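You operate a simulated robot arm through the tools that you are given. There is no shell and no other tool. Be economical: measure what you need, move in short steps, check, and stop when the job is done.

The job below is to be done with a simulated two-armed robot. You get a single attempt, and the scene is never put back.

TASK
Take the cap off the grey-collar vial and lay it down on the island top behind the tower. Then put the green-handled jug in the bottom of the sink. Then fetch the orange probe and stand it on the upper shelf under the tub. Then stack the small black-cap bottle labelled "west" from the far corner of the island on top of the small black-cap bottle labelled "east". Then take the white tray and leave it on the top of the window bench. Do these in the order given. Set down upright: green-handled jug, orange probe.

It is judged by the outcome, as a careful person would: the job done as asked, and still so three seconds after it is handed in. It fails if anything else is knocked over, pushed out of place, dropped, spilled or broken. Lids that push on must go on centred and level and be pressed home; caps that screw on are set level and turned clockwise until they are tight.

THE ROBOT
Two 7-joint arms with fingered hands on one trunk, on a base that drives. Base frame: it is fixed to the floor where the robot stands at the start and does not move with it; the origin is under the middle of the robot, x ahead of it, y to its left, z up; the surface under the hand at the start is at about z = 0.85. Readings come in m, degrees, newtons and seconds.
The left shoulder is at the start at [0.07, 0.157, 1.214], the right one opposite. With the tool pointing down near the work surface each hand reaches from about 0.3 to 0.9 m from the robot's upright axis, wherever it stands, measured 20 degrees to its own side. Places, roughly: bottom of the sink [3.2, -3.5, 0.7]; green-handled jug [3, -1, 1]; grey-collar vial [0.5, 0, 1]; orange probe [3, -0.5, 1]; small black-cap bottle [3, -0.25, 1]; top of the window bench [-1.1, 1.8, 0.8]; upper shelf under the tub [2.7, -3.6, 0.4]; white tray (22x15x4 cm) [2.9, 3.9, 0.9]. Payload 5 kg a hand.
The TCP of each hand is the grasp point between the finger pads, 0.031 m short of the fingertips. In the tool frame z runs along the fingers and y along their closing line. Largest opening 0.156 m; the body of the gripper starts 0.088 m behind the TCP. The gripper is a hand of 4 fingers: y runs from the thumb to the fingers, the wrist lies at [0, 0, -0.249] in the tool frame.
Orientation is told as [roll, pitch, yaw] about the base's x, y, z axes, in that order, counted from this pose: with the fingers straight down and closing along the base's y, the tool's x points along the base's -x, its y along +y and its z along -z.

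THE INTERFACE
- The arms move only by the tool drive_tool. It takes "left_targets", "right_targets" or both (then of equal length, played together; a hand with none holds still); each is one flat list of numbers, 6 for each row, row after row: the shift along the tool's x, y, z in units of 25 mm (1.0 is 25 mm), then the turn, a rotation vector about the tool's x, y, z in units of 6 degrees (1.0 is 6 degrees). In form: [tx, ty, tz, ax, ay, az, tx, ty, tz, ax, ay, az, ...]. A call has 1 to 20 rows; each row shifts and turns the commanded pose from where the row before left it, along the tool's axes as they then stand. A call with a number of a shift or a turn outside -1 to 1 is refused whole. A row lasts 0.2 s, in which the tool goes at most 0.05 m and 8.6 degrees; a call with a longer step from one row to the next is refused whole. A pose out of reach is approached as far as the arm can. The call stops where the force on the tool passes 40 N (or 10 N more than at its start, if that is more) or the arm is blocked; 0.2 s more then pass. In this call time passes only in rows, and 0.2 s behind the last. It gives the time, the measured TCP pose, the force on the tool (base axes), the opening and the grip force at its end, in the units of the frame above (readings bear some noise), with the torque about the TCP (base axes, N m) and any sound that the robot's microphone picked up.
- Cameras (640 x 400 px; columns grow to the right, rows downward): "scene" is now at [0.1359, -0.0151, 1.4327]; the picture's right is [-0.17, -0.99, -0.00], its down [-0.66, 0.11, -0.74] and it looks along [0.73, -0.13, -0.67] (base axes); focal length 258 px, centre (320, 200). "left" rides on the left gripper at [-0.072, 0.002, -0.111] in its tool frame; the picture's right is [-0.02, -1.00, 0.00], its down [0.84, -0.02, -0.54] and it looks along [0.54, -0.01, 0.84] (tool axes); focal length 234 px, centre (320, 200). "right" rides on the right gripper at [0.072, 0.002, -0.111] in its tool frame; the picture's right is [-0.02, 1.00, 0.00], its down [-0.84, -0.02, -0.54] and it looks along [-0.54, -0.01, 0.84] (tool axes); focal length 234 px, centre (320, 200). There is no depth. A picture from a camera that has moved, and an enlarged one, comes with that camera's place and axes in the base frame and with its lens.
- capture(camera): a new picture of that camera. It takes no simulated time.
- lift_body(by): slides the trunk up (or, below 0, down) by that many m; the arms and the scene camera ride with it, the base frame stays. It gives what a move gives, with no picture.
- roll_base(legs): drives the robot by 1 to 6 legs, each [ahead, turn to the left] in m and degrees, along the robot's own axes; the way and the turn of a leg run together, so that a leg with both is an arc; at most 1.5 m and 180 degrees a leg. The arms and the cameras ride along, it lands a little off, and it stops where it bumps. It gives what a move gives.
- curl_fingers(finger1, finger2, finger3, thumb_bend, hand): sets how far each is bent, from 0 (flat) to 1 (curled in); at 0.3 the hand is open as for a grip, at 0.7 the pads meet at the TCP. One left out holds its place. A second passes; each finger stops where it meets its share of the squeeze, and holds until it gets a number again. It is the only way to open and close the hand. It gives what a move gives, with no picture; readings hold the bend of each and the force on the fingers (four entries, about 0 where the hand has none), thumb and palm.
- aim_head(pan, tilt): turns the head with the scene camera to pan (to the left, within 86 degrees either way) and tilt (down, from -29 to 69), counted from straight ahead of the robot. It gives what a move gives.
- inspect(camera, box): a new picture of the part [left, top, right, bottom] of that camera's present view, enlarged. It takes no simulated time.
- hand_in(): hands the job in; it is judged then, once.

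Go step by step. Nothing tells you exact positions but the pictures and the camera data: compare them with the known pose of the tool, close in by small moves and look again before you grip or let go. The budget is 165 turns and 122 pictures, counting those below and the enlarged ones. Unless the task says otherwise, let go and move clear before handing in.

The tools are called after ">>>" by a JSON object that holds its "api" and its "payload". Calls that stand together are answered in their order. drive_tool: Moves the arms, as the interface text tells. Its arguments: {"type":"object","properties":{"left_targets":{"type":"array","items":{"type":"number"}},"right_targets":{"type":"array","items":{"type":"number"}}},"required":[]} The other tools are called the same way: lift_body (by) slides the trunk up or down; curl_fingers (finger1, finger2, finger3, thumb_bend, hand) moves the fingers one by one; roll_base (legs) drives the base; aim_head (pan, tilt) turns the head that bears the scene camera; capture (camera) takes a picture; inspect (camera, box) takes an enlarged picture of a part of a camera's view; hand_in () hands the job in.

At the start:

```text
clock: 0.0
left_tcp_pos: [0.6342, 0.1945, 1.1069]
left_ee_rot: [0.0, 0.0, -0.1]
left_wrist_force: [-0.4, 0.1, -0.3]
left_moment: [-0.01, 0.01, 0.01]
left_finger_gap: 0.1555
left_grasp_force: 0.1
left_shape: jaw
left_bend: [0.3, 0.3, 0.3, 0.3]
left_finger forces: [0.0, 0.0, 0.0, 0.1, 0.1, 0.0]
right_tcp_pos: [0.6143, -0.42, 1.1374]
right_ee_rot: [0.0, 0.0, 0.0]
right_wrist_force: [0.9, -0.2, 0.1]
right_moment: [0.0, 0.02, 0.02]
right_finger_gap: 0.1556
right_grasp_force: 0.1
right_shape: jaw
right_bend: [0.3, 0.3, 0.3, 0.3]
right_finger forces: [0.0, 0.0, 0.0, 0.1, 0.0, 0.0]
trunk travel left (down, up): [-0.6, 0.34]
robot x, y, heading: [0.003, -0.0, 0.1]
head pan, tilt: [-9.8, 42.0]
```

scene: 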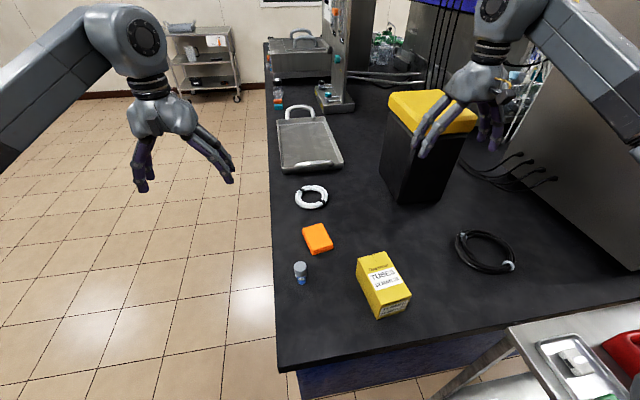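
right: 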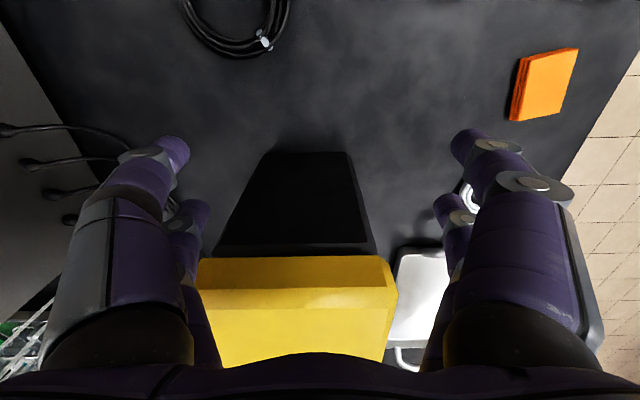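
left: 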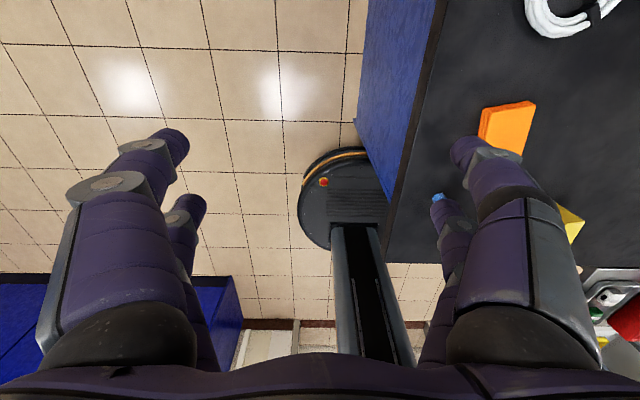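

I see the island with the vial at about (0.485, -0.03), and a stand further along that may be the tower. I'll look closer at the vial and the stand.

>>> {"api": "inspect", "payload": {"camera": "scene", "box": [260, 230, 360, 300]}}

>>> {"api": "inspect", "payload": {"camera": "scene", "box": [240, 0, 480, 150]}}

>>> {"api": "aim_head", "payload": {"pan": -10, "tilt": 15}}

>>> {"api": "capture", "payload": {"camera": "scene"}}

```text
5.71 times, centred on (310, 265) of scene
camera zoom: at [0.1359, -0.0151, 1.4327], right [-0.17, -0.99, 0.0], down [-0.66, 0.11, -0.74], along [0.73, -0.13, -0.67], focal length 1476 px, centre (377, -171)
```

zoom: 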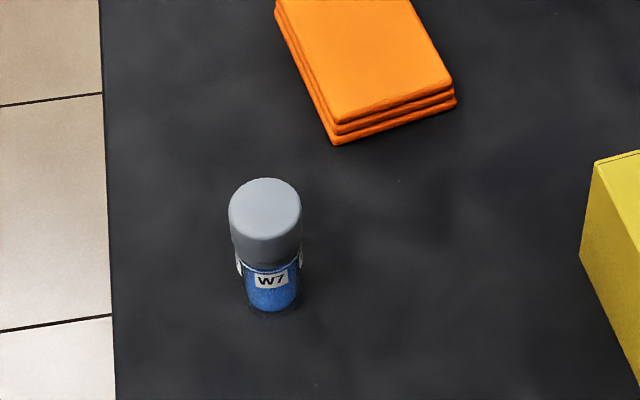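

```text
2.67 times, centred on (360, 75) of scene
camera zoom: at [0.1359, -0.0151, 1.4327], right [-0.17, -0.99, 0.0], down [-0.66, 0.11, -0.74], along [0.73, -0.13, -0.67], focal length 689 px, centre (213, 533)
```

zoom: 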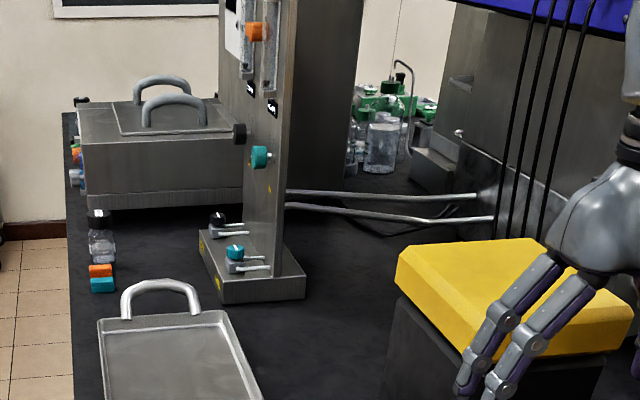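

```text
clock: 0.9
left_tcp_pos: [0.6354, 0.196, 1.1065]
left_ee_rot: [0.0, 0.0, 0.0]
left_wrist_force: [0.5, 0.3, -0.7]
left_moment: [0.01, 0.03, 0.02]
left_finger_gap: 0.156
left_grasp_force: 0.2
left_shape: jaw
left_bend: [0.3, 0.3, 0.3, 0.3]
left_finger forces: [0.0, 0.1, 0.1, 0.0, 0.0, 0.1]
right_tcp_pos: [0.6147, -0.4188, 1.1377]
right_ee_rot: [0.0, -0.1, 0.1]
right_wrist_force: [-0.5, 0.0, 0.3]
right_moment: [0.02, 0.04, 0.0]
right_finger_gap: 0.1559
right_grasp_force: 0.0
right_shape: jaw
right_bend: [0.3, 0.3, 0.3, 0.3]
right_finger forces: [0.0, 0.1, 0.0, 0.1, 0.0, 0.0]
trunk travel left (down, up): [-0.6, 0.34]
robot x, y, heading: [-0.001, -0.0001, -0.1]
head pan, tilt: [-10.0, 15.0]
```

```text
116 pictures are left
camera scene: at [0.1456, -0.0172, 1.4752], right [-0.17, -0.98, 0.0], down [-0.26, 0.05, -0.97], along [0.95, -0.17, -0.26], focal length 258 px, centre (320, 200)
```

scene: 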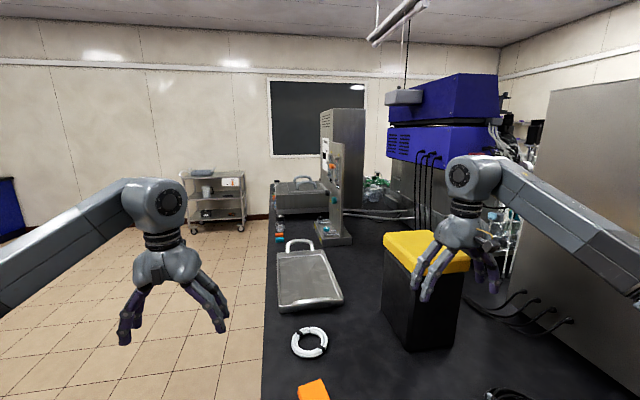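

The vial has a grey cap and stands near the island's left edge. Before planning I want to know the finger layout, so I'll curl single fingers of the left hand and look.

>>> {"api": "curl_fingers", "payload": {"hand": "left", "finger1": 0.7, "thumb_bend": 0.7}}

>>> {"api": "inspect", "payload": {"camera": "scene", "box": [80, 230, 272, 350]}}

>>> {"api": "capture", "payload": {"camera": "left"}}

```text
clock: 1.9
left_tcp_pos: [0.6351, 0.1939, 1.1074]
left_ee_rot: [0.0, 0.0, 0.0]
left_wrist_force: [0.3, 0.5, -1.0]
left_moment: [-0.03, -0.01, -0.03]
left_finger_gap: 0.0047
left_grasp_force: 0.1
left_shape: fingers
left_bend: [0.7, 0.3, 0.3, 0.7]
left_finger forces: [0.1, 0.1, 0.1, 0.1, 0.0, 0.0]
right_tcp_pos: [0.6145, -0.42, 1.1386]
right_ee_rot: [0.0, 0.0, 0.0]
right_wrist_force: [0.4, -0.4, -0.1]
right_moment: [-0.01, 0.03, -0.01]
right_finger_gap: 0.1559
right_grasp_force: 0.0
right_shape: jaw
right_bend: [0.3, 0.3, 0.3, 0.3]
right_finger forces: [0.0, 0.1, 0.1, 0.0, 0.0, 0.1]
trunk travel left (down, up): [-0.6, 0.34]
robot x, y, heading: [0.0017, 0.0002, -0.0]
head pan, tilt: [-10.0, 15.0]
```

```text
3.33 times, centred on (176, 290) of scene
camera zoom: at [0.1456, -0.0171, 1.4753], right [-0.17, -0.98, 0.0], down [-0.26, 0.04, -0.97], along [0.95, -0.17, -0.26], focal length 861 px, centre (800, -100)
```

zoom: 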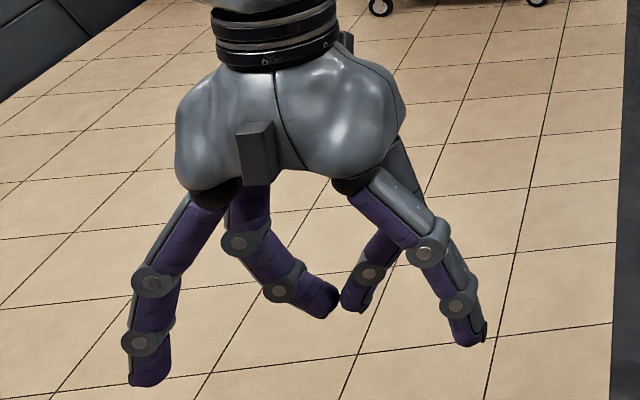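

```text
114 pictures are left
camera left: at [0.7062, 0.1966, 1.2169], right [0.02, -1.0, 0.0], down [-0.84, -0.02, 0.54], along [-0.54, -0.01, -0.84], focal length 234 px, centre (320, 200)
```

left: 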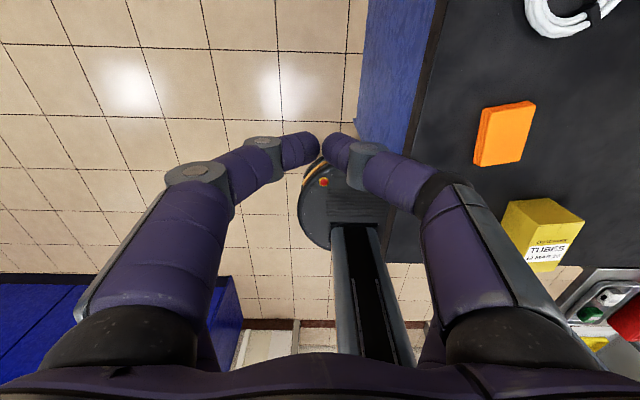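

Finger 1 and thumb form the pair on the camera side (about 3 cm off the TCP), fingers 2 and 3 the other pair. The vial stands at about (0.48, -0.03), cap at z 0.90–0.92; I'll turn the left hand horizontal to hold its body from the open left side, and look at it closely meanwhile.

>>> {"api": "curl_fingers", "payload": {"hand": "left", "finger1": 0.1, "thumb_bend": 0.1, "finger2": 0.55, "finger3": 0.55}}

>>> {"api": "drive_tool", "payload": {"left_targets": [1, 0.6, 0, 0, 0, 0, 1, 0.6, 0, 0, 0, 0, 1, 0.6, 0, 0, 0, 0, 1, 0.6, 0, 0, 0, 0, 1, 0.6, 0, 0, 0, 0, 1, 0.6, 0, 0, 0, 0, 0, 0, 0, 0.825, -0.825, 0.825, 0, 0, 0, 0.825, -0.825, 0.825, 0, 0, 0, 0.825, -0.825, 0.825, 0, 0, 0, 0.825, -0.825, 0.825, 0, 0, 0, 0.825, -0.825, 0.825, 0, 0, 0, 0.825, -0.825, 0.825, 0, 0, 0, 0.825, -0.825, 0.825, 0, 0, 0, 0.825, -0.825, 0.825, 0, 0, 0, 0.825, -0.825, 0.825, 0, 0, 0, 0.825, -0.825, 0.825, 0, 0, 0, 0.825, -0.825, 0.825, 0, 0, 0, 0.825, -0.825, 0.825, 0, 0, 0, 0.825, -0.825, 0.825, 0, 0, 0, 0.825, -0.825, 0.825]}}

>>> {"api": "aim_head", "payload": {"pan": 0, "tilt": 50}}

>>> {"api": "capture", "payload": {"camera": "scene"}}

>>> {"api": "capture", "payload": {"camera": "left"}}

```text
clock: 2.9
left_tcp_pos: [0.6352, 0.1934, 1.1068]
left_ee_rot: [0.0, 0.0, 0.0]
left_wrist_force: [0.2, -0.2, -0.6]
left_moment: [0.01, 0.0, -0.05]
left_finger_gap: 0.2077
left_grasp_force: 0.0
left_shape: fingers
left_bend: [0.1, 0.55, 0.55, 0.1]
left_finger forces: [0.1, 0.1, 0.0, 0.0, 0.1, 0.0]
right_tcp_pos: [0.6148, -0.4195, 1.139]
right_ee_rot: [0.1, 0.0, 0.0]
right_wrist_force: [-0.1, 0.6, 0.3]
right_moment: [0.01, 0.02, -0.01]
right_finger_gap: 0.1556
right_grasp_force: 0.1
right_shape: jaw
right_bend: [0.3, 0.3, 0.3, 0.3]
right_finger forces: [0.0, 0.0, 0.0, 0.0, 0.0, 0.0]
trunk travel left (down, up): [-0.6, 0.34]
robot x, y, heading: [0.0017, 0.0023, 0.1]
head pan, tilt: [-10.0, 15.0]
```

```text
clock: 7.3
left_tcp_pos: [0.3687, 0.2967, 1.0281]
left_ee_rot: [-89.7, -66.7, -0.3]
left_wrist_force: [-0.6, -0.6, 0.8]
left_moment: [0.04, -0.01, -0.01]
left_finger_gap: 0.2082
left_grasp_force: 0.1
left_shape: fingers
left_bend: [0.1, 0.55, 0.55, 0.1]
left_finger forces: [0.0, 0.1, 0.1, 0.1, 0.0, 0.0]
left hand out of reach, approached as far as the arm can: row 19, 20
right_tcp_pos: [0.6149, -0.4215, 1.1379]
right_ee_rot: [0.0, 0.1, -0.2]
right_wrist_force: [0.3, -0.8, -0.1]
right_moment: [-0.01, 0.03, -0.04]
right_finger_gap: 0.156
right_grasp_force: 0.1
right_shape: jaw
right_bend: [0.3, 0.3, 0.3, 0.3]
right_finger forces: [0.1, 0.0, 0.0, 0.0, 0.0, 0.1]
trunk travel left (down, up): [-0.6, 0.34]
robot x, y, heading: [-0.0012, 0.0013, -0.0]
head pan, tilt: [-10.0, 15.0]
stopped in row 20 (left hand): the arm was blocked; the commanded pose is now the measured one
```

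```text
clock: 8.3
left_tcp_pos: [0.3661, 0.296, 1.029]
left_ee_rot: [-89.7, -66.8, -0.3]
left_wrist_force: [0.0, 0.0, 0.0]
left_moment: [-0.01, 0.03, -0.01]
left_finger_gap: 0.2081
left_grasp_force: 0.0
left_shape: fingers
left_bend: [0.1, 0.55, 0.55, 0.1]
left_finger forces: [0.0, 0.1, 0.0, 0.0, 0.0, 0.0]
right_tcp_pos: [0.6136, -0.4203, 1.1387]
right_ee_rot: [0.0, 0.1, -0.1]
right_wrist_force: [-0.2, -0.7, 0.9]
right_moment: [0.02, 0.0, 0.03]
right_finger_gap: 0.1557
right_grasp_force: 0.2
right_shape: jaw
right_bend: [0.3, 0.3, 0.3, 0.3]
right_finger forces: [0.0, 0.0, 0.1, 0.0, 0.0, 0.1]
trunk travel left (down, up): [-0.6, 0.34]
robot x, y, heading: [0.0023, -0.0005, 0.0]
head pan, tilt: [0.0, 50.0]
```

```text
113 pictures are left
camera scene: at [0.1309, -0.0011, 1.4216], right [0.0, -1.0, 0.0], down [-0.77, 0.0, -0.64], along [0.64, 0.0, -0.77], focal length 258 px, centre (320, 200)
```

scene: 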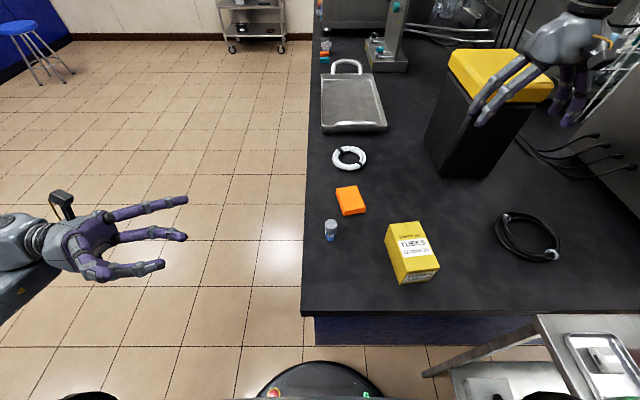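

```text
112 pictures are left
camera left: at [0.3968, 0.4073, 1.0944], right [-0.91, 0.0, 0.42], down [-0.35, 0.55, -0.76], along [-0.23, -0.84, -0.5], focal length 234 px, centre (320, 200)
```

left: 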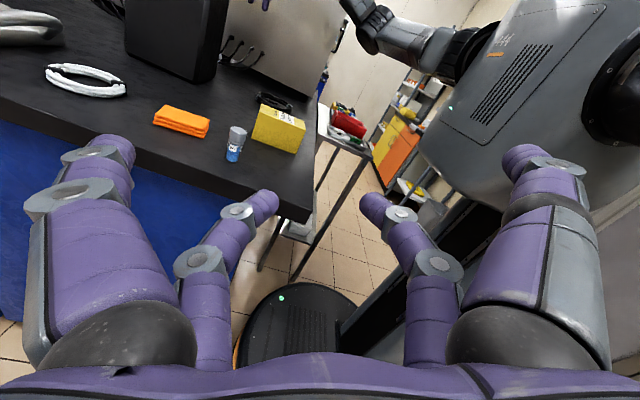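

The left hand is nearly horizontal, but still tilted 24°. I'll bring it nearer to the vial, still off the edge, and finish the turn.

>>> {"api": "drive_tool", "payload": {"left_targets": [0.143, 0.933, 0.973, 0, 0, 0, 0.143, 0.933, 0.973, 0, 0, 0, 0.143, 0.933, 0.973, 0, 0, 0, 0.143, 0.933, 0.973, 0, 0, 0, 0.143, 0.933, 0.973, 0, 0, 0, 0.143, 0.933, 0.973, 0, 0, 0, 0, 0, 0, 0, 0, 1, 0, 0, 0, 0, 0, 1, 0, 0, 0, 0, 0, 1, 0, 0, 0, 0, 0, 0.9]}}

>>> {"api": "capture", "payload": {"camera": "left"}}

>>> {"api": "inspect", "payload": {"camera": "scene", "box": [200, 160, 440, 310]}}

```text
clock: 10.5
left_tcp_pos: [0.3656, 0.2127, 1.138]
left_ee_rot: [40.8, -89.7, -130.7]
left_wrist_force: [0.1, 0.5, 0.4]
left_moment: [-0.03, 0.03, 0.01]
left_finger_gap: 0.2083
left_grasp_force: 0.1
left_shape: fingers
left_bend: [0.1, 0.55, 0.55, 0.1]
left_finger forces: [0.1, 0.0, 0.0, 0.1, 0.1, 0.0]
left hand out of reach, approached as far as the arm can: row 1, 2, 3, 4, 5, 6, 7, 8, 9, 10
right_tcp_pos: [0.6117, -0.4204, 1.1393]
right_ee_rot: [0.0, 0.0, -0.1]
right_wrist_force: [0.1, -0.5, -0.2]
right_moment: [-0.06, -0.02, 0.0]
right_finger_gap: 0.1558
right_grasp_force: 0.0
right_shape: jaw
right_bend: [0.3, 0.3, 0.3, 0.3]
right_finger forces: [0.1, 0.1, 0.1, 0.1, 0.1, 0.0]
trunk travel left (down, up): [-0.6, 0.34]
robot x, y, heading: [-0.0006, -0.0002, -0.3]
head pan, tilt: [0.0, 50.0]
```

```text
111 pictures are left
camera left: at [0.3659, 0.3233, 1.2104], right [-1.0, 0.0, 0.02], down [-0.02, 0.55, -0.84], along [-0.01, -0.84, -0.55], focal length 234 px, centre (320, 200)
```

left: 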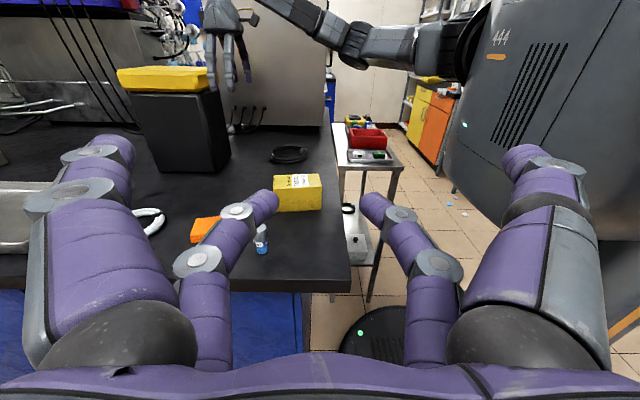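

```text
2.67 times, centred on (320, 235) of scene
camera zoom: at [0.1301, -0.0009, 1.4216], right [0.0, -1.0, 0.0], down [-0.77, 0.0, -0.64], along [0.64, 0.0, -0.77], focal length 689 px, centre (320, 107)
```

zoom: 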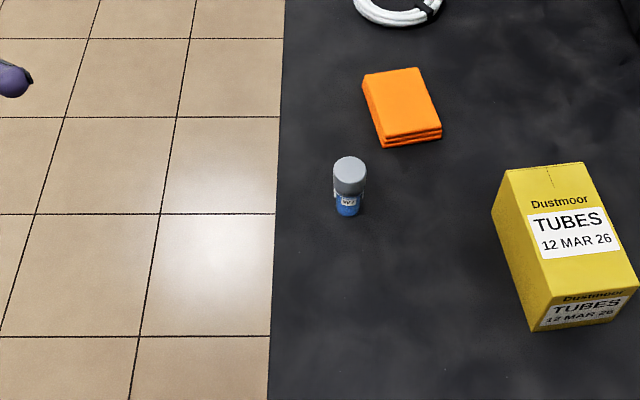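

The orientation is there but this direction is awkward for the arm; I'll swing the fingers 45° to point ahead-right and lower the hand, which should be an easier approach.

>>> {"api": "drive_tool", "payload": {"left_targets": [0.9, 0, 0, -0.94, 0, 0, 0.9, 0, 0, -0.94, 0, 0, 0.9, 0, 0, -0.94, 0, 0, 0.9, 0, 0, -0.94, 0, 0, 0.9, 0, 0, -0.94, 0, 0, 0.9, 0, 0, -0.94, 0, 0, 0.9, 0, 0, -0.94, 0, 0, 0.9, 0, 0, -0.94, 0, 0]}}

>>> {"api": "capture", "payload": {"camera": "left"}}

```text
clock: 12.3
left_tcp_pos: [0.4504, 0.2236, 1.0965]
left_ee_rot: [7.3, -89.5, -52.3]
left_wrist_force: [0.1, -0.1, -0.2]
left_moment: [0.01, 0.01, -0.01]
left_finger_gap: 0.2081
left_grasp_force: 0.0
left_shape: fingers
left_bend: [0.1, 0.55, 0.55, 0.1]
left_finger forces: [0.0, 0.0, 0.0, 0.0, 0.0, 0.0]
left hand out of reach, approached as far as the arm can: row 3, 4, 5, 6, 7, 8
right_tcp_pos: [0.6139, -0.4208, 1.1389]
right_ee_rot: [0.0, 0.1, -0.2]
right_wrist_force: [-0.1, -0.2, 0.5]
right_moment: [0.03, -0.01, 0.03]
right_finger_gap: 0.1559
right_grasp_force: 0.0
right_shape: jaw
right_bend: [0.3, 0.3, 0.3, 0.3]
right_finger forces: [0.0, 0.1, 0.0, 0.0, 0.1, 0.0]
trunk travel left (down, up): [-0.6, 0.34]
robot x, y, heading: [0.0005, 0.0013, -0.2]
head pan, tilt: [0.0, 50.0]
```

```text
109 pictures are left
camera left: at [0.374, 0.3033, 1.1694], right [-0.71, -0.71, 0.02], down [-0.4, 0.38, -0.83], along [0.58, -0.6, -0.55], focal length 234 px, centre (320, 200)
```

left: 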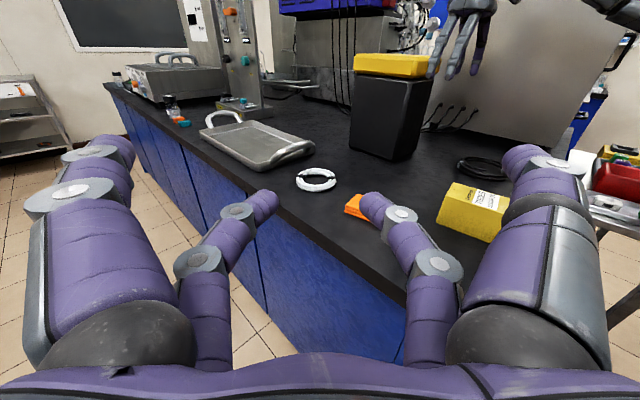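

The arm is cramped this close. Backing the base 0.25 m will give room for both hands.

>>> {"api": "roll_base", "payload": {"legs": [[-0.25, 0]]}}

>>> {"api": "drive_tool", "payload": {"left_targets": [0.9, 0, 0.3, 0, 0, 0, 0.9, 0, 0.3, 0, 0, 0, 0.9, 0, 0.3, 0, 0, 0, 0.9, 0, 0.3, 0, 0, 0, 0.9, 0, 0.3, 0, 0, 0, 0.9, 0, 0.3, 0, 0, 0]}}

>>> {"api": "capture", "payload": {"camera": "left"}}

>>> {"api": "capture", "payload": {"camera": "scene"}}

```text
clock: 14.1
left_tcp_pos: [0.2025, 0.2241, 1.0956]
left_ee_rot: [6.7, -89.5, -51.8]
left_wrist_force: [0.1, 0.6, 0.2]
left_moment: [-0.01, -0.02, -0.03]
left_finger_gap: 0.2082
left_grasp_force: 0.0
left_shape: fingers
left_bend: [0.1, 0.55, 0.55, 0.1]
left_finger forces: [0.1, 0.0, 0.0, 0.0, 0.0, 0.0]
right_tcp_pos: [0.3649, -0.4208, 1.1381]
right_ee_rot: [0.1, 0.0, -0.2]
right_wrist_force: [-0.7, 0.0, 0.0]
right_moment: [-0.01, 0.01, 0.03]
right_finger_gap: 0.156
right_grasp_force: 0.0
right_shape: jaw
right_bend: [0.3, 0.3, 0.3, 0.3]
right_finger forces: [0.0, 0.0, 0.1, 0.1, 0.0, 0.1]
trunk travel left (down, up): [-0.6, 0.34]
robot x, y, heading: [-0.2453, -0.0016, -0.4]
head pan, tilt: [0.0, 50.0]
```

```text
clock: 15.5
left_tcp_pos: [0.2074, 0.2354, 1.0888]
left_ee_rot: [-4.2, -89.1, -40.9]
left_wrist_force: [0.2, -0.5, -1.2]
left_moment: [0.02, -0.01, -0.02]
left_finger_gap: 0.2082
left_grasp_force: 0.0
left_shape: fingers
left_bend: [0.1, 0.55, 0.55, 0.1]
left_finger forces: [0.0, 0.0, 0.0, 0.0, 0.1, 0.1]
left hand out of reach, approached as far as the arm can: row 1, 2, 3, 4, 5, 6
right_tcp_pos: [0.3645, -0.4204, 1.1384]
right_ee_rot: [0.0, 0.0, -0.2]
right_wrist_force: [-0.7, -0.2, -0.3]
right_moment: [0.02, -0.01, -0.01]
right_finger_gap: 0.1558
right_grasp_force: 0.1
right_shape: jaw
right_bend: [0.3, 0.3, 0.3, 0.3]
right_finger forces: [0.0, 0.0, 0.0, 0.0, 0.0, 0.0]
trunk travel left (down, up): [-0.6, 0.34]
robot x, y, heading: [-0.2504, -0.0015, -0.3]
head pan, tilt: [0.0, 50.0]
```

```text
108 pictures are left
camera left: at [0.1307, 0.3134, 1.1626], right [-0.71, -0.7, 0.03], down [-0.41, 0.38, -0.83], along [0.58, -0.6, -0.56], focal length 234 px, centre (320, 200)
```

left: 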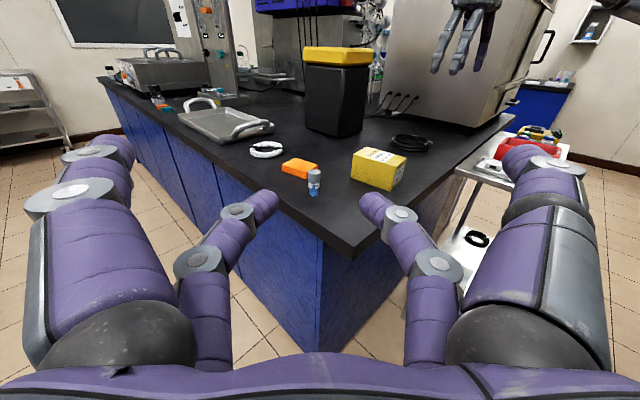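

```text
107 pictures are left
camera scene: at [-0.1186, -0.0008, 1.4215], right [0.0, -1.0, 0.0], down [-0.77, 0.0, -0.64], along [0.64, 0.0, -0.77], focal length 258 px, centre (320, 200)
```

scene: 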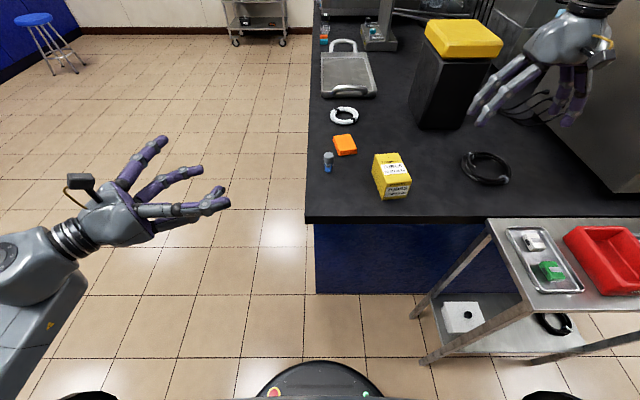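

The arm's posture is visible now; I'll extend it along its pointing direction first, then lower.

>>> {"api": "drive_tool", "payload": {"left_targets": [0, 0, 1, 0, 0, 0, 0, 0, 1, 0, 0, 0, 0, 0, 1, 0, 0, 0, 0, 0, 1, 0, 0, 0, 0, 0, 1, 0, 0, 0, 0, 0, 1, 0, 0, 0, 0.9, 0, 0, 0, 0, 0, 0.9, 0, 0, 0, 0, 0, 0.9, 0, 0, 0, 0, 0, 0.9, 0, 0, 0, 0, 0, 0.9, 0, 0, 0, 0, 0]}}

>>> {"api": "capture", "payload": {"camera": "left"}}

```text
clock: 17.9
left_tcp_pos: [0.2354, 0.2008, 1.1212]
left_ee_rot: [1.8, -89.2, -46.9]
left_wrist_force: [-0.9, 0.2, 0.8]
left_moment: [-0.02, 0.01, 0.01]
left_finger_gap: 0.2084
left_grasp_force: 0.0
left_shape: fingers
left_bend: [0.1, 0.55, 0.55, 0.1]
left_finger forces: [0.0, 0.0, 0.0, 0.0, 0.0, 0.1]
left hand out of reach, approached as far as the arm can: row 1, 2, 3, 4, 5, 6, 7, 8, 9, 10, 11
right_tcp_pos: [0.364, -0.4199, 1.1381]
right_ee_rot: [0.0, 0.1, -0.2]
right_wrist_force: [0.2, 0.0, 0.6]
right_moment: [0.0, -0.05, 0.0]
right_finger_gap: 0.1561
right_grasp_force: 0.3
right_shape: jaw
right_bend: [0.3, 0.3, 0.3, 0.3]
right_finger forces: [0.1, 0.1, 0.0, 0.0, 0.1, 0.0]
trunk travel left (down, up): [-0.6, 0.34]
robot x, y, heading: [-0.25, 0.0009, -0.0]
head pan, tilt: [0.0, 50.0]
```

```text
106 pictures are left
camera left: at [0.1571, 0.2808, 1.1944], right [-0.71, -0.71, 0.02], down [-0.41, 0.38, -0.83], along [0.58, -0.6, -0.56], focal length 234 px, centre (320, 200)
```

left: 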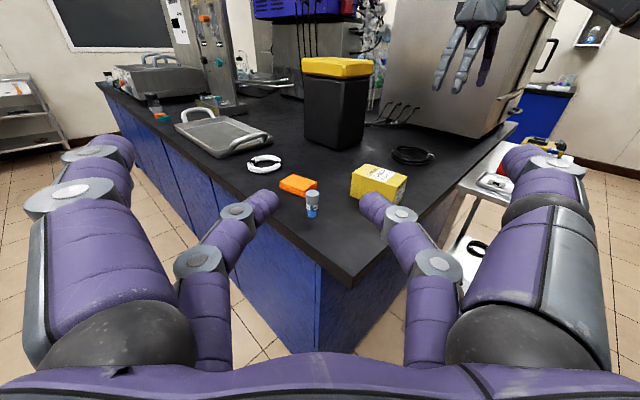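

The limit comes from the sideways roll; fingers pointing forward (pitch only) is the natural horizontal pose. I'll swing the left hand to point forward, tilted 25° down.

>>> {"api": "drive_tool", "payload": {"left_targets": [0, 0, 0, -0.94, 0, 0, 0, 0, 0, -0.94, 0, 0, 0, 0, 0, -0.94, 0, 0, 0, 0, 0, -0.94, 0, 0, 0, 0, 0, -0.94, 0, 0, 0, 0, 0, -0.94, 0, 0, 0, 0, 0, -0.94, 0, 0, 0, 0, 0, -0.94, 0, 0, 0, 0, 0, 0, 1, 0, 0, 0, 0, 0, 1, 0, 0, 0, 0, 0, 1, 0, 0, 0, 0, 0, 1, 0]}}

>>> {"api": "capture", "payload": {"camera": "left"}}

```text
clock: 20.5
left_tcp_pos: [0.3178, 0.3143, 1.105]
left_ee_rot: [-0.1, -65.6, -2.6]
left_wrist_force: [0.5, -5.1, 2.6]
left_moment: [0.28, 0.16, 0.46]
left_finger_gap: 0.2085
left_grasp_force: 0.1
left_shape: fingers
left_bend: [0.1, 0.55, 0.55, 0.1]
left_finger forces: [0.0, 0.0, 0.0, 0.0, 0.0, 0.0]
left hand out of reach, approached as far as the arm can: row 1, 2, 3, 4, 5, 6, 7, 8
right_tcp_pos: [0.3623, -0.4216, 1.1401]
right_ee_rot: [0.0, -0.1, -0.2]
right_wrist_force: [-0.3, 0.0, 1.2]
right_moment: [-0.04, -0.04, 0.0]
right_finger_gap: 0.156
right_grasp_force: 0.1
right_shape: jaw
right_bend: [0.3, 0.3, 0.3, 0.3]
right_finger forces: [0.0, 0.0, 0.1, 0.0, 0.1, 0.1]
trunk travel left (down, up): [-0.6, 0.34]
robot x, y, heading: [-0.2458, 0.0002, -0.3]
head pan, tilt: [0.0, 50.0]
```

```text
105 pictures are left
camera left: at [0.2463, 0.3196, 1.2162], right [-0.04, -1.0, 0.02], down [-0.84, 0.02, -0.54], along [0.54, -0.04, -0.84], focal length 234 px, centre (320, 200)
```

left: 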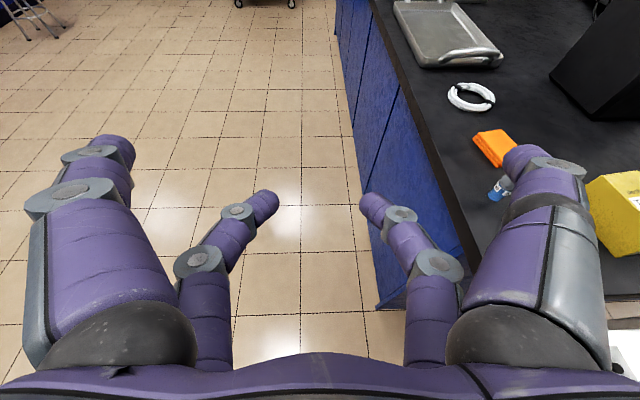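

The left hand is free now. I move it to a pre-approach point 12 cm behind the vial.

>>> {"api": "drive_tool", "payload": {"left_targets": [0.33, -0.957, 0.386, 0, 0, 0, 0.33, -0.957, 0.386, 0, 0, 0, 0.33, -0.957, 0.386, 0, 0, 0, 0.33, -0.957, 0.386, 0, 0, 0, 0.33, -0.957, 0.386, 0, 0, 0, 0.33, -0.957, 0.386, 0, 0, 0, 0.33, -0.957, 0.386, 0, 0, 0, 0.33, -0.957, 0.386, 0, 0, 0, 0.33, -0.957, 0.386, 0, 0, 0, 0.33, -0.957, 0.386, 0, 0, 0, 0.33, -0.957, 0.386, 0, 0, 0, 0.33, -0.957, 0.386, 0, 0, 0, 0.33, -0.957, 0.386, 0, 0, 0, 0.33, -0.957, 0.386, 0, 0, 0]}}

>>> {"api": "capture", "payload": {"camera": "left"}}

>>> {"api": "inspect", "payload": {"camera": "scene", "box": [220, 100, 444, 240]}}

```text
clock: 23.5
left_tcp_pos: [0.3771, -0.0245, 0.9405]
left_ee_rot: [1.4, -65.5, -4.1]
left_wrist_force: [-0.5, 0.1, 0.4]
left_moment: [-0.01, 0.0, 0.03]
left_finger_gap: 0.2083
left_grasp_force: 0.0
left_shape: fingers
left_bend: [0.1, 0.55, 0.55, 0.1]
left_finger forces: [0.1, 0.0, 0.1, 0.0, 0.0, 0.0]
right_tcp_pos: [0.3638, -0.4221, 1.1377]
right_ee_rot: [0.1, 0.0, -0.2]
right_wrist_force: [-0.2, 0.4, -0.3]
right_moment: [-0.01, 0.03, 0.01]
right_finger_gap: 0.1557
right_grasp_force: 0.0
right_shape: jaw
right_bend: [0.3, 0.3, 0.3, 0.3]
right_finger forces: [0.0, 0.0, 0.0, 0.0, 0.1, 0.1]
trunk travel left (down, up): [-0.6, 0.34]
robot x, y, heading: [-0.2498, 0.0002, -0.1]
head pan, tilt: [0.0, 50.0]
```

```text
104 pictures are left
camera left: at [0.3068, -0.0206, 1.0521], right [-0.04, -1.0, 0.01], down [-0.84, 0.03, -0.54], along [0.54, -0.03, -0.84], focal length 234 px, centre (320, 200)
```

left: 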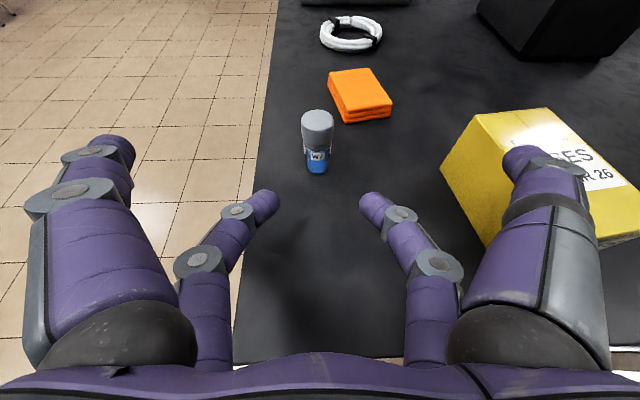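

```text
2.86 times, centred on (332, 170) of scene
camera zoom: at [-0.118, -0.0023, 1.4215], right [0.0, -1.0, 0.0], down [-0.77, 0.0, -0.64], along [0.64, 0.0, -0.77], focal length 738 px, centre (286, 286)
```

zoom: 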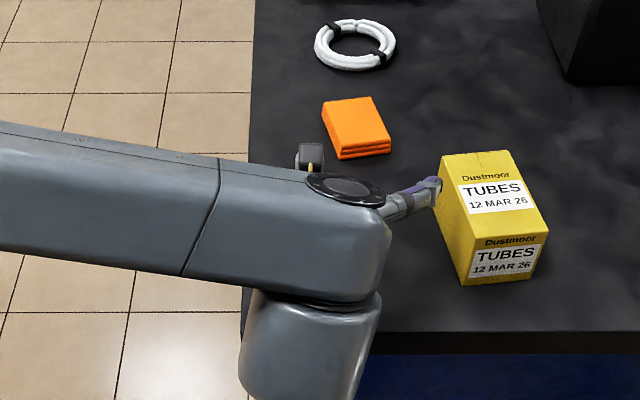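

The vial is centred between the lower finger pair. I narrow the upper pair to stay clear of the yellow box, then advance.

>>> {"api": "curl_fingers", "payload": {"hand": "left", "finger1": 0.3, "thumb_bend": 0.3}}

>>> {"api": "drive_tool", "payload": {"left_targets": [-0.09, 0.02, 0.944, 0, 0, 0, -0.09, 0.02, 0.944, 0, 0, 0, -0.09, 0.02, 0.944, 0, 0, 0, -0.09, 0.02, 0.944, 0, 0, 0]}}

>>> {"api": "capture", "payload": {"camera": "left"}}

```text
clock: 24.5
left_tcp_pos: [0.3773, -0.0246, 0.9403]
left_ee_rot: [1.2, -65.5, -4.0]
left_wrist_force: [0.8, -0.3, 1.0]
left_moment: [-0.01, -0.01, 0.0]
left_finger_gap: 0.1609
left_grasp_force: 0.2
left_shape: fingers
left_bend: [0.3, 0.55, 0.55, 0.3]
left_finger forces: [0.1, 0.0, 0.0, 0.0, 0.1, 0.0]
right_tcp_pos: [0.3639, -0.4207, 1.1387]
right_ee_rot: [0.0, -0.1, -0.2]
right_wrist_force: [0.0, -0.1, 0.5]
right_moment: [-0.01, 0.02, 0.0]
right_finger_gap: 0.1561
right_grasp_force: 0.0
right_shape: jaw
right_bend: [0.3, 0.3, 0.3, 0.3]
right_finger forces: [0.0, 0.0, 0.0, 0.0, 0.0, 0.0]
trunk travel left (down, up): [-0.6, 0.34]
robot x, y, heading: [-0.2483, 0.001, 0.0]
head pan, tilt: [0.0, 50.0]
```

```text
clock: 25.5
left_tcp_pos: [0.4676, -0.0268, 0.9101]
left_ee_rot: [1.0, -65.5, -3.9]
left_wrist_force: [0.3, 0.4, -0.1]
left_moment: [-0.04, 0.0, -0.01]
left_finger_gap: 0.1606
left_grasp_force: 0.0
left_shape: fingers
left_bend: [0.3, 0.55, 0.55, 0.3]
left_finger forces: [0.0, 0.1, 0.1, 0.0, 0.0, 0.0]
right_tcp_pos: [0.3642, -0.4202, 1.1382]
right_ee_rot: [0.0, 0.0, -0.2]
right_wrist_force: [0.9, -0.1, -0.6]
right_moment: [0.01, 0.0, -0.03]
right_finger_gap: 0.156
right_grasp_force: 0.0
right_shape: jaw
right_bend: [0.3, 0.3, 0.3, 0.3]
right_finger forces: [0.0, 0.0, 0.0, 0.0, 0.1, 0.0]
trunk travel left (down, up): [-0.6, 0.34]
robot x, y, heading: [-0.2528, 0.0008, -0.1]
head pan, tilt: [0.0, 50.0]
```

```text
102 pictures are left
camera left: at [0.3965, -0.022, 1.0219], right [-0.04, -1.0, 0.01], down [-0.84, 0.03, -0.54], along [0.54, -0.03, -0.84], focal length 234 px, centre (320, 200)
```

left: 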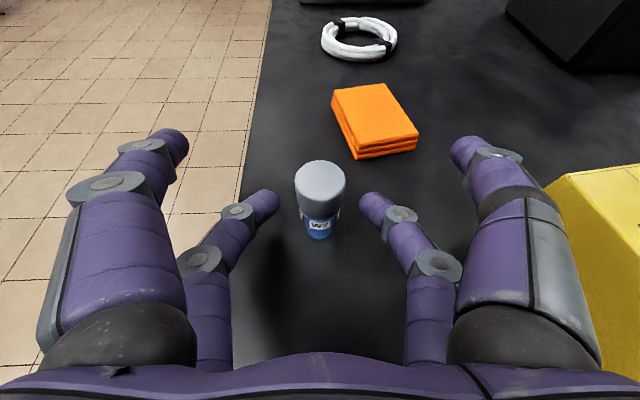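

Aligned. Advance the last bit and close the lower pair gently.

>>> {"api": "drive_tool", "payload": {"left_targets": [-0.05, 0.0, 0.8, 0, 0, 0]}}

>>> {"api": "curl_fingers", "payload": {"hand": "left", "finger2": 0.7, "finger3": 0.7}}

>>> {"api": "capture", "payload": {"camera": "left"}}

```text
clock: 25.9
left_tcp_pos: [0.4859, -0.0276, 0.9025]
left_ee_rot: [1.1, -65.5, -3.9]
left_wrist_force: [-0.2, 0.0, -0.2]
left_moment: [-0.02, -0.02, -0.01]
left_finger_gap: 0.1607
left_grasp_force: 0.0
left_shape: fingers
left_bend: [0.3, 0.55, 0.55, 0.3]
left_finger forces: [0.0, 0.0, 0.0, 0.0, 0.1, 0.0]
right_tcp_pos: [0.3637, -0.4212, 1.1375]
right_ee_rot: [0.0, 0.0, -0.2]
right_wrist_force: [0.1, 0.2, 0.3]
right_moment: [0.02, 0.07, 0.0]
right_finger_gap: 0.1557
right_grasp_force: 0.1
right_shape: jaw
right_bend: [0.3, 0.3, 0.3, 0.3]
right_finger forces: [0.1, 0.1, 0.0, 0.1, 0.0, 0.0]
trunk travel left (down, up): [-0.6, 0.34]
robot x, y, heading: [-0.2488, 0.0018, -0.1]
head pan, tilt: [0.0, 50.0]
```

```text
clock: 26.9
left_tcp_pos: [0.4866, -0.0267, 0.9028]
left_ee_rot: [1.1, -65.4, -4.0]
left_wrist_force: [0.2, 0.6, -0.1]
left_moment: [0.01, -0.01, -0.02]
left_finger_gap: 0.1608
left_grasp_force: 0.1
left_shape: fingers
left_bend: [0.3, 0.7, 0.7, 0.3]
left_finger forces: [0.0, 0.0, 0.1, 0.0, 0.0, 0.0]
right_tcp_pos: [0.3634, -0.4209, 1.1386]
right_ee_rot: [0.0, -0.1, -0.2]
right_wrist_force: [-0.8, 0.0, 0.3]
right_moment: [0.01, -0.01, -0.01]
right_finger_gap: 0.1559
right_grasp_force: 0.1
right_shape: jaw
right_bend: [0.3, 0.3, 0.3, 0.3]
right_finger forces: [0.1, 0.0, 0.0, 0.1, 0.1, 0.0]
trunk travel left (down, up): [-0.6, 0.34]
robot x, y, heading: [-0.2516, -0.0013, -0.1]
head pan, tilt: [0.0, 50.0]
```

```text
101 pictures are left
camera left: at [0.4145, -0.0222, 1.0151], right [-0.04, -1.0, 0.01], down [-0.84, 0.03, -0.54], along [0.54, -0.03, -0.84], focal length 234 px, centre (320, 200)
```

left: 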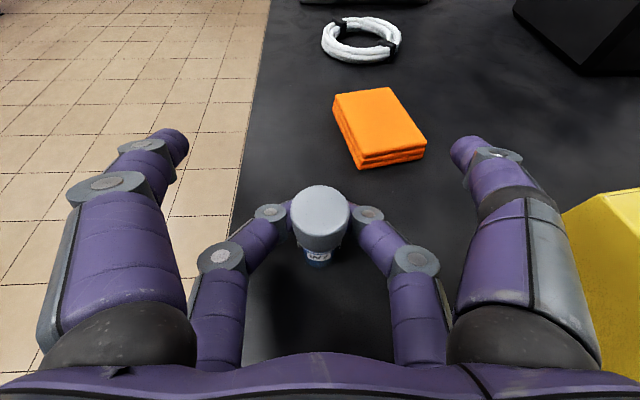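

The fingers closed beyond the vial without touching. I'll open them a little, back off about 17 mm and close again.

>>> {"api": "curl_fingers", "payload": {"hand": "left", "finger2": 0.58, "finger3": 0.58}}

>>> {"api": "drive_tool", "payload": {"left_targets": [0.3, 0, -0.7, 0, 0, 0]}}

>>> {"api": "curl_fingers", "payload": {"hand": "left", "finger2": 0.72, "finger3": 0.72}}

>>> {"api": "capture", "payload": {"camera": "left"}}

```text
clock: 27.9
left_tcp_pos: [0.4876, -0.0275, 0.9033]
left_ee_rot: [1.1, -65.5, -3.8]
left_wrist_force: [-0.3, 0.0, 0.0]
left_moment: [0.04, -0.02, -0.02]
left_finger_gap: 0.1608
left_grasp_force: 0.0
left_shape: fingers
left_bend: [0.3, 0.57, 0.57, 0.3]
left_finger forces: [0.1, 0.0, 0.1, 0.0, 0.1, 0.1]
right_tcp_pos: [0.3636, -0.4212, 1.1392]
right_ee_rot: [0.1, -0.1, -0.1]
right_wrist_force: [-0.1, -0.1, 0.3]
right_moment: [0.01, -0.02, -0.01]
right_finger_gap: 0.1558
right_grasp_force: 0.1
right_shape: jaw
right_bend: [0.3, 0.3, 0.3, 0.3]
right_finger forces: [0.0, 0.1, 0.1, 0.0, 0.1, 0.0]
trunk travel left (down, up): [-0.6, 0.34]
robot x, y, heading: [-0.25, -0.0002, -0.0]
head pan, tilt: [0.0, 50.0]
```

```text
clock: 28.3
left_tcp_pos: [0.4671, -0.027, 0.9044]
left_ee_rot: [1.1, -65.6, -4.0]
left_wrist_force: [0.2, -0.1, 0.5]
left_moment: [-0.01, -0.01, 0.02]
left_finger_gap: 0.161
left_grasp_force: 0.0
left_shape: fingers
left_bend: [0.3, 0.57, 0.57, 0.3]
left_finger forces: [0.0, 0.1, 0.0, 0.0, 0.0, 0.1]
right_tcp_pos: [0.3625, -0.421, 1.138]
right_ee_rot: [-0.1, 0.1, -0.2]
right_wrist_force: [-0.5, -0.3, 1.2]
right_moment: [0.01, -0.01, 0.0]
right_finger_gap: 0.1559
right_grasp_force: 0.1
right_shape: jaw
right_bend: [0.3, 0.3, 0.3, 0.3]
right_finger forces: [0.1, 0.1, 0.1, 0.1, 0.0, 0.1]
trunk travel left (down, up): [-0.6, 0.34]
robot x, y, heading: [-0.2517, -0.0034, -0.0]
head pan, tilt: [0.0, 50.0]
```

```text
clock: 29.3
left_tcp_pos: [0.4675, -0.0253, 0.9049]
left_ee_rot: [1.1, -65.4, -3.8]
left_wrist_force: [-0.6, 0.7, -0.5]
left_moment: [0.02, 0.02, 0.02]
left_finger_gap: 0.1609
left_grasp_force: 8.1
left_shape: fingers
left_bend: [0.3, 0.64, 0.64, 0.3]
left_finger forces: [0.0, 8.0, 8.0, 0.0, 0.0, 0.1]
right_tcp_pos: [0.3629, -0.4214, 1.1385]
right_ee_rot: [0.0, 0.0, -0.2]
right_wrist_force: [-0.2, -0.5, 1.1]
right_moment: [-0.01, 0.01, 0.03]
right_finger_gap: 0.1557
right_grasp_force: 0.1
right_shape: jaw
right_bend: [0.3, 0.3, 0.3, 0.3]
right_finger forces: [0.0, 0.0, 0.0, 0.1, 0.0, 0.1]
trunk travel left (down, up): [-0.6, 0.34]
robot x, y, heading: [-0.2533, 0.0003, -0.0]
head pan, tilt: [0.0, 50.0]
```

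```text
100 pictures are left
camera left: at [0.3959, -0.0212, 1.0156], right [-0.04, -1.0, 0.01], down [-0.84, 0.03, -0.54], along [0.54, -0.03, -0.84], focal length 234 px, centre (320, 200)
```

left: 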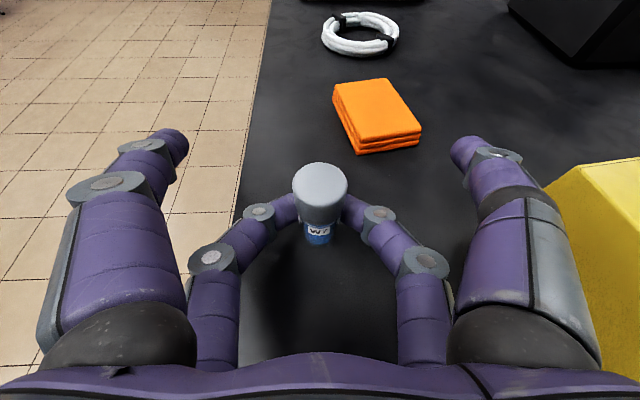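

The left hand now holds the vial body (8 N each finger). Now the right hand: narrow its finger-1/thumb pair and bring it towards the cap from above.

>>> {"api": "curl_fingers", "payload": {"hand": "right", "finger1": 0.55, "thumb_bend": 0.55, "finger2": 0.3, "finger3": 0.3}}

>>> {"api": "drive_tool", "payload": {"right_targets": [-0.477, 1, 0.03, 0, 0, 0, -0.477, 1, 0.03, 0, 0, 0, -0.477, 1, 0.03, 0, 0, 0, -0.477, 1, 0.03, 0, 0, 0, -0.477, 1, 0.03, 0, 0, 0, -0.477, 1, 0.03, 0, 0, 0, -0.477, 1, 0.03, 0, 0, 0, -0.477, 1, 0.03, 0, 0, 0, -0.477, 1, 0.03, 0, 0, 0, -0.477, 1, 0.03, 0, 0, 0, -0.477, 1, 0.03, 0, 0, 0, -0.477, 1, 0.03, 0, 0, 0]}}

>>> {"api": "capture", "payload": {"camera": "right"}}

>>> {"api": "capture", "payload": {"camera": "scene"}}

```text
clock: 30.3
left_tcp_pos: [0.4688, -0.0259, 0.9043]
left_ee_rot: [1.0, -65.5, -3.9]
left_wrist_force: [-0.3, -0.6, 0.5]
left_moment: [-0.02, 0.03, 0.03]
left_finger_gap: 0.1605
left_grasp_force: 8.1
left_shape: fingers
left_bend: [0.3, 0.64, 0.64, 0.3]
left_finger forces: [0.0, 7.9, 8.1, 0.0, 0.0, 0.0]
right_tcp_pos: [0.3646, -0.4197, 1.1364]
right_ee_rot: [0.0, 0.1, -0.1]
right_wrist_force: [0.9, -0.1, 1.0]
right_moment: [-0.01, 0.04, 0.03]
right_finger_gap: 0.0616
right_grasp_force: 0.0
right_shape: fingers
right_bend: [0.55, 0.3, 0.3, 0.55]
right_finger forces: [0.0, 0.0, 0.1, 0.0, 0.0, 0.0]
trunk travel left (down, up): [-0.6, 0.34]
robot x, y, heading: [-0.2509, -0.0034, -0.2]
head pan, tilt: [0.0, 50.0]
```

```text
clock: 32.9
left_tcp_pos: [0.4677, -0.0238, 0.9042]
left_ee_rot: [0.9, -65.5, -3.6]
left_wrist_force: [0.1, -0.4, 0.3]
left_moment: [-0.04, 0.02, -0.01]
left_finger_gap: 0.1606
left_grasp_force: 8.1
left_shape: fingers
left_bend: [0.3, 0.64, 0.64, 0.3]
left_finger forces: [0.0, 8.1, 7.9, 0.1, 0.0, 0.1]
right_tcp_pos: [0.5078, -0.1215, 1.1288]
right_ee_rot: [-0.1, 0.1, -0.3]
right_wrist_force: [0.5, -0.8, 0.3]
right_moment: [-0.02, 0.04, -0.01]
right_finger_gap: 0.0616
right_grasp_force: 0.1
right_shape: fingers
right_bend: [0.55, 0.3, 0.3, 0.55]
right_finger forces: [0.0, 0.1, 0.0, 0.1, 0.1, 0.0]
trunk travel left (down, up): [-0.6, 0.34]
robot x, y, heading: [-0.2466, 0.0032, -0.1]
head pan, tilt: [0.0, 50.0]
```

```text
99 pictures are left
camera right: at [0.4356, -0.1203, 1.239], right [0.03, 1.0, 0.0], down [0.84, -0.02, 0.54], along [0.54, -0.02, -0.84], focal length 234 px, centre (320, 200)
```

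right: 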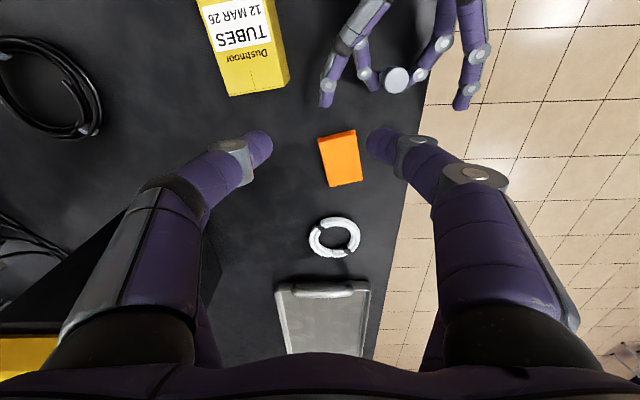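

```text
98 pictures are left
camera scene: at [-0.1181, 0.001, 1.4215], right [0.0, -1.0, 0.0], down [-0.77, 0.0, -0.64], along [0.64, 0.0, -0.77], focal length 258 px, centre (320, 200)
```

scene: 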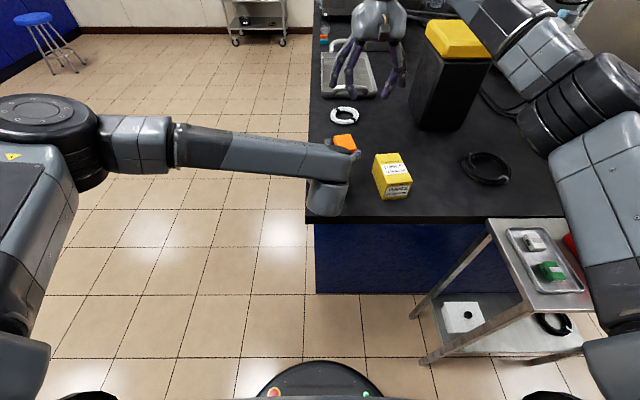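

The right pair near its camera is the narrowed one, and the cap is at about (0.474, -0.028). Moving over it and part way down.

>>> {"api": "drive_tool", "payload": {"right_targets": [0.05, 0.935, 0, 0, 0, 0, 0.05, 0.935, 0, 0, 0, 0, 0.05, 0.935, 0, 0, 0, 0, 0.05, 0.935, 0, 0, 0, 0, 0, 0, 1, 0, 0, 0, 0, 0, 1, 0, 0, 0, 0, 0, 1, 0, 0, 0, 0, 0, 1, 0, 0, 0]}}

>>> {"api": "capture", "payload": {"camera": "right"}}

>>> {"api": "capture", "payload": {"camera": "left"}}

```text
clock: 34.7
left_tcp_pos: [0.4692, -0.0253, 0.9046]
left_ee_rot: [1.2, -65.5, -4.0]
left_wrist_force: [-0.8, -0.3, 0.6]
left_moment: [0.01, -0.03, -0.01]
left_finger_gap: 0.1607
left_grasp_force: 8.3
left_shape: fingers
left_bend: [0.3, 0.64, 0.64, 0.3]
left_finger forces: [0.0, 8.0, 8.1, 0.1, 0.1, 0.0]
right_tcp_pos: [0.5038, -0.0286, 1.0283]
right_ee_rot: [0.1, -0.1, -0.2]
right_wrist_force: [-0.5, -0.5, 0.4]
right_moment: [0.02, 0.0, -0.04]
right_finger_gap: 0.0618
right_grasp_force: 0.2
right_shape: fingers
right_bend: [0.55, 0.3, 0.3, 0.55]
right_finger forces: [0.0, 0.0, 0.0, 0.0, 0.0, 0.1]
trunk travel left (down, up): [-0.6, 0.34]
robot x, y, heading: [-0.2508, 0.0031, -0.4]
head pan, tilt: [0.0, 50.0]
```

```text
97 pictures are left
camera right: at [0.4322, -0.0277, 1.1384], right [0.03, 1.0, 0.0], down [0.84, -0.02, 0.54], along [0.54, -0.01, -0.84], focal length 234 px, centre (320, 200)
```

right: 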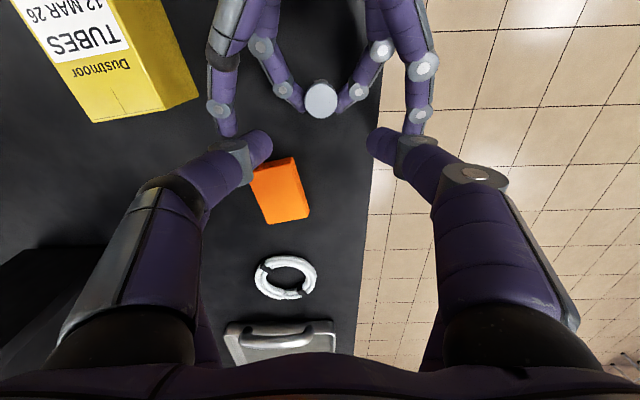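

```text
96 pictures are left
camera left: at [0.3965, -0.0216, 1.0153], right [-0.04, -1.0, 0.01], down [-0.84, 0.03, -0.54], along [0.54, -0.03, -0.84], focal length 234 px, centre (320, 200)
```

left: 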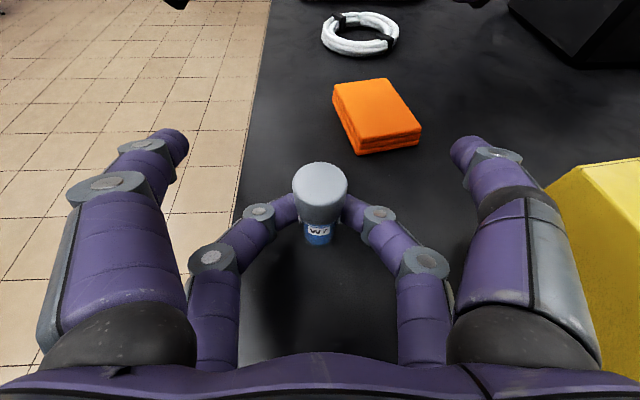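

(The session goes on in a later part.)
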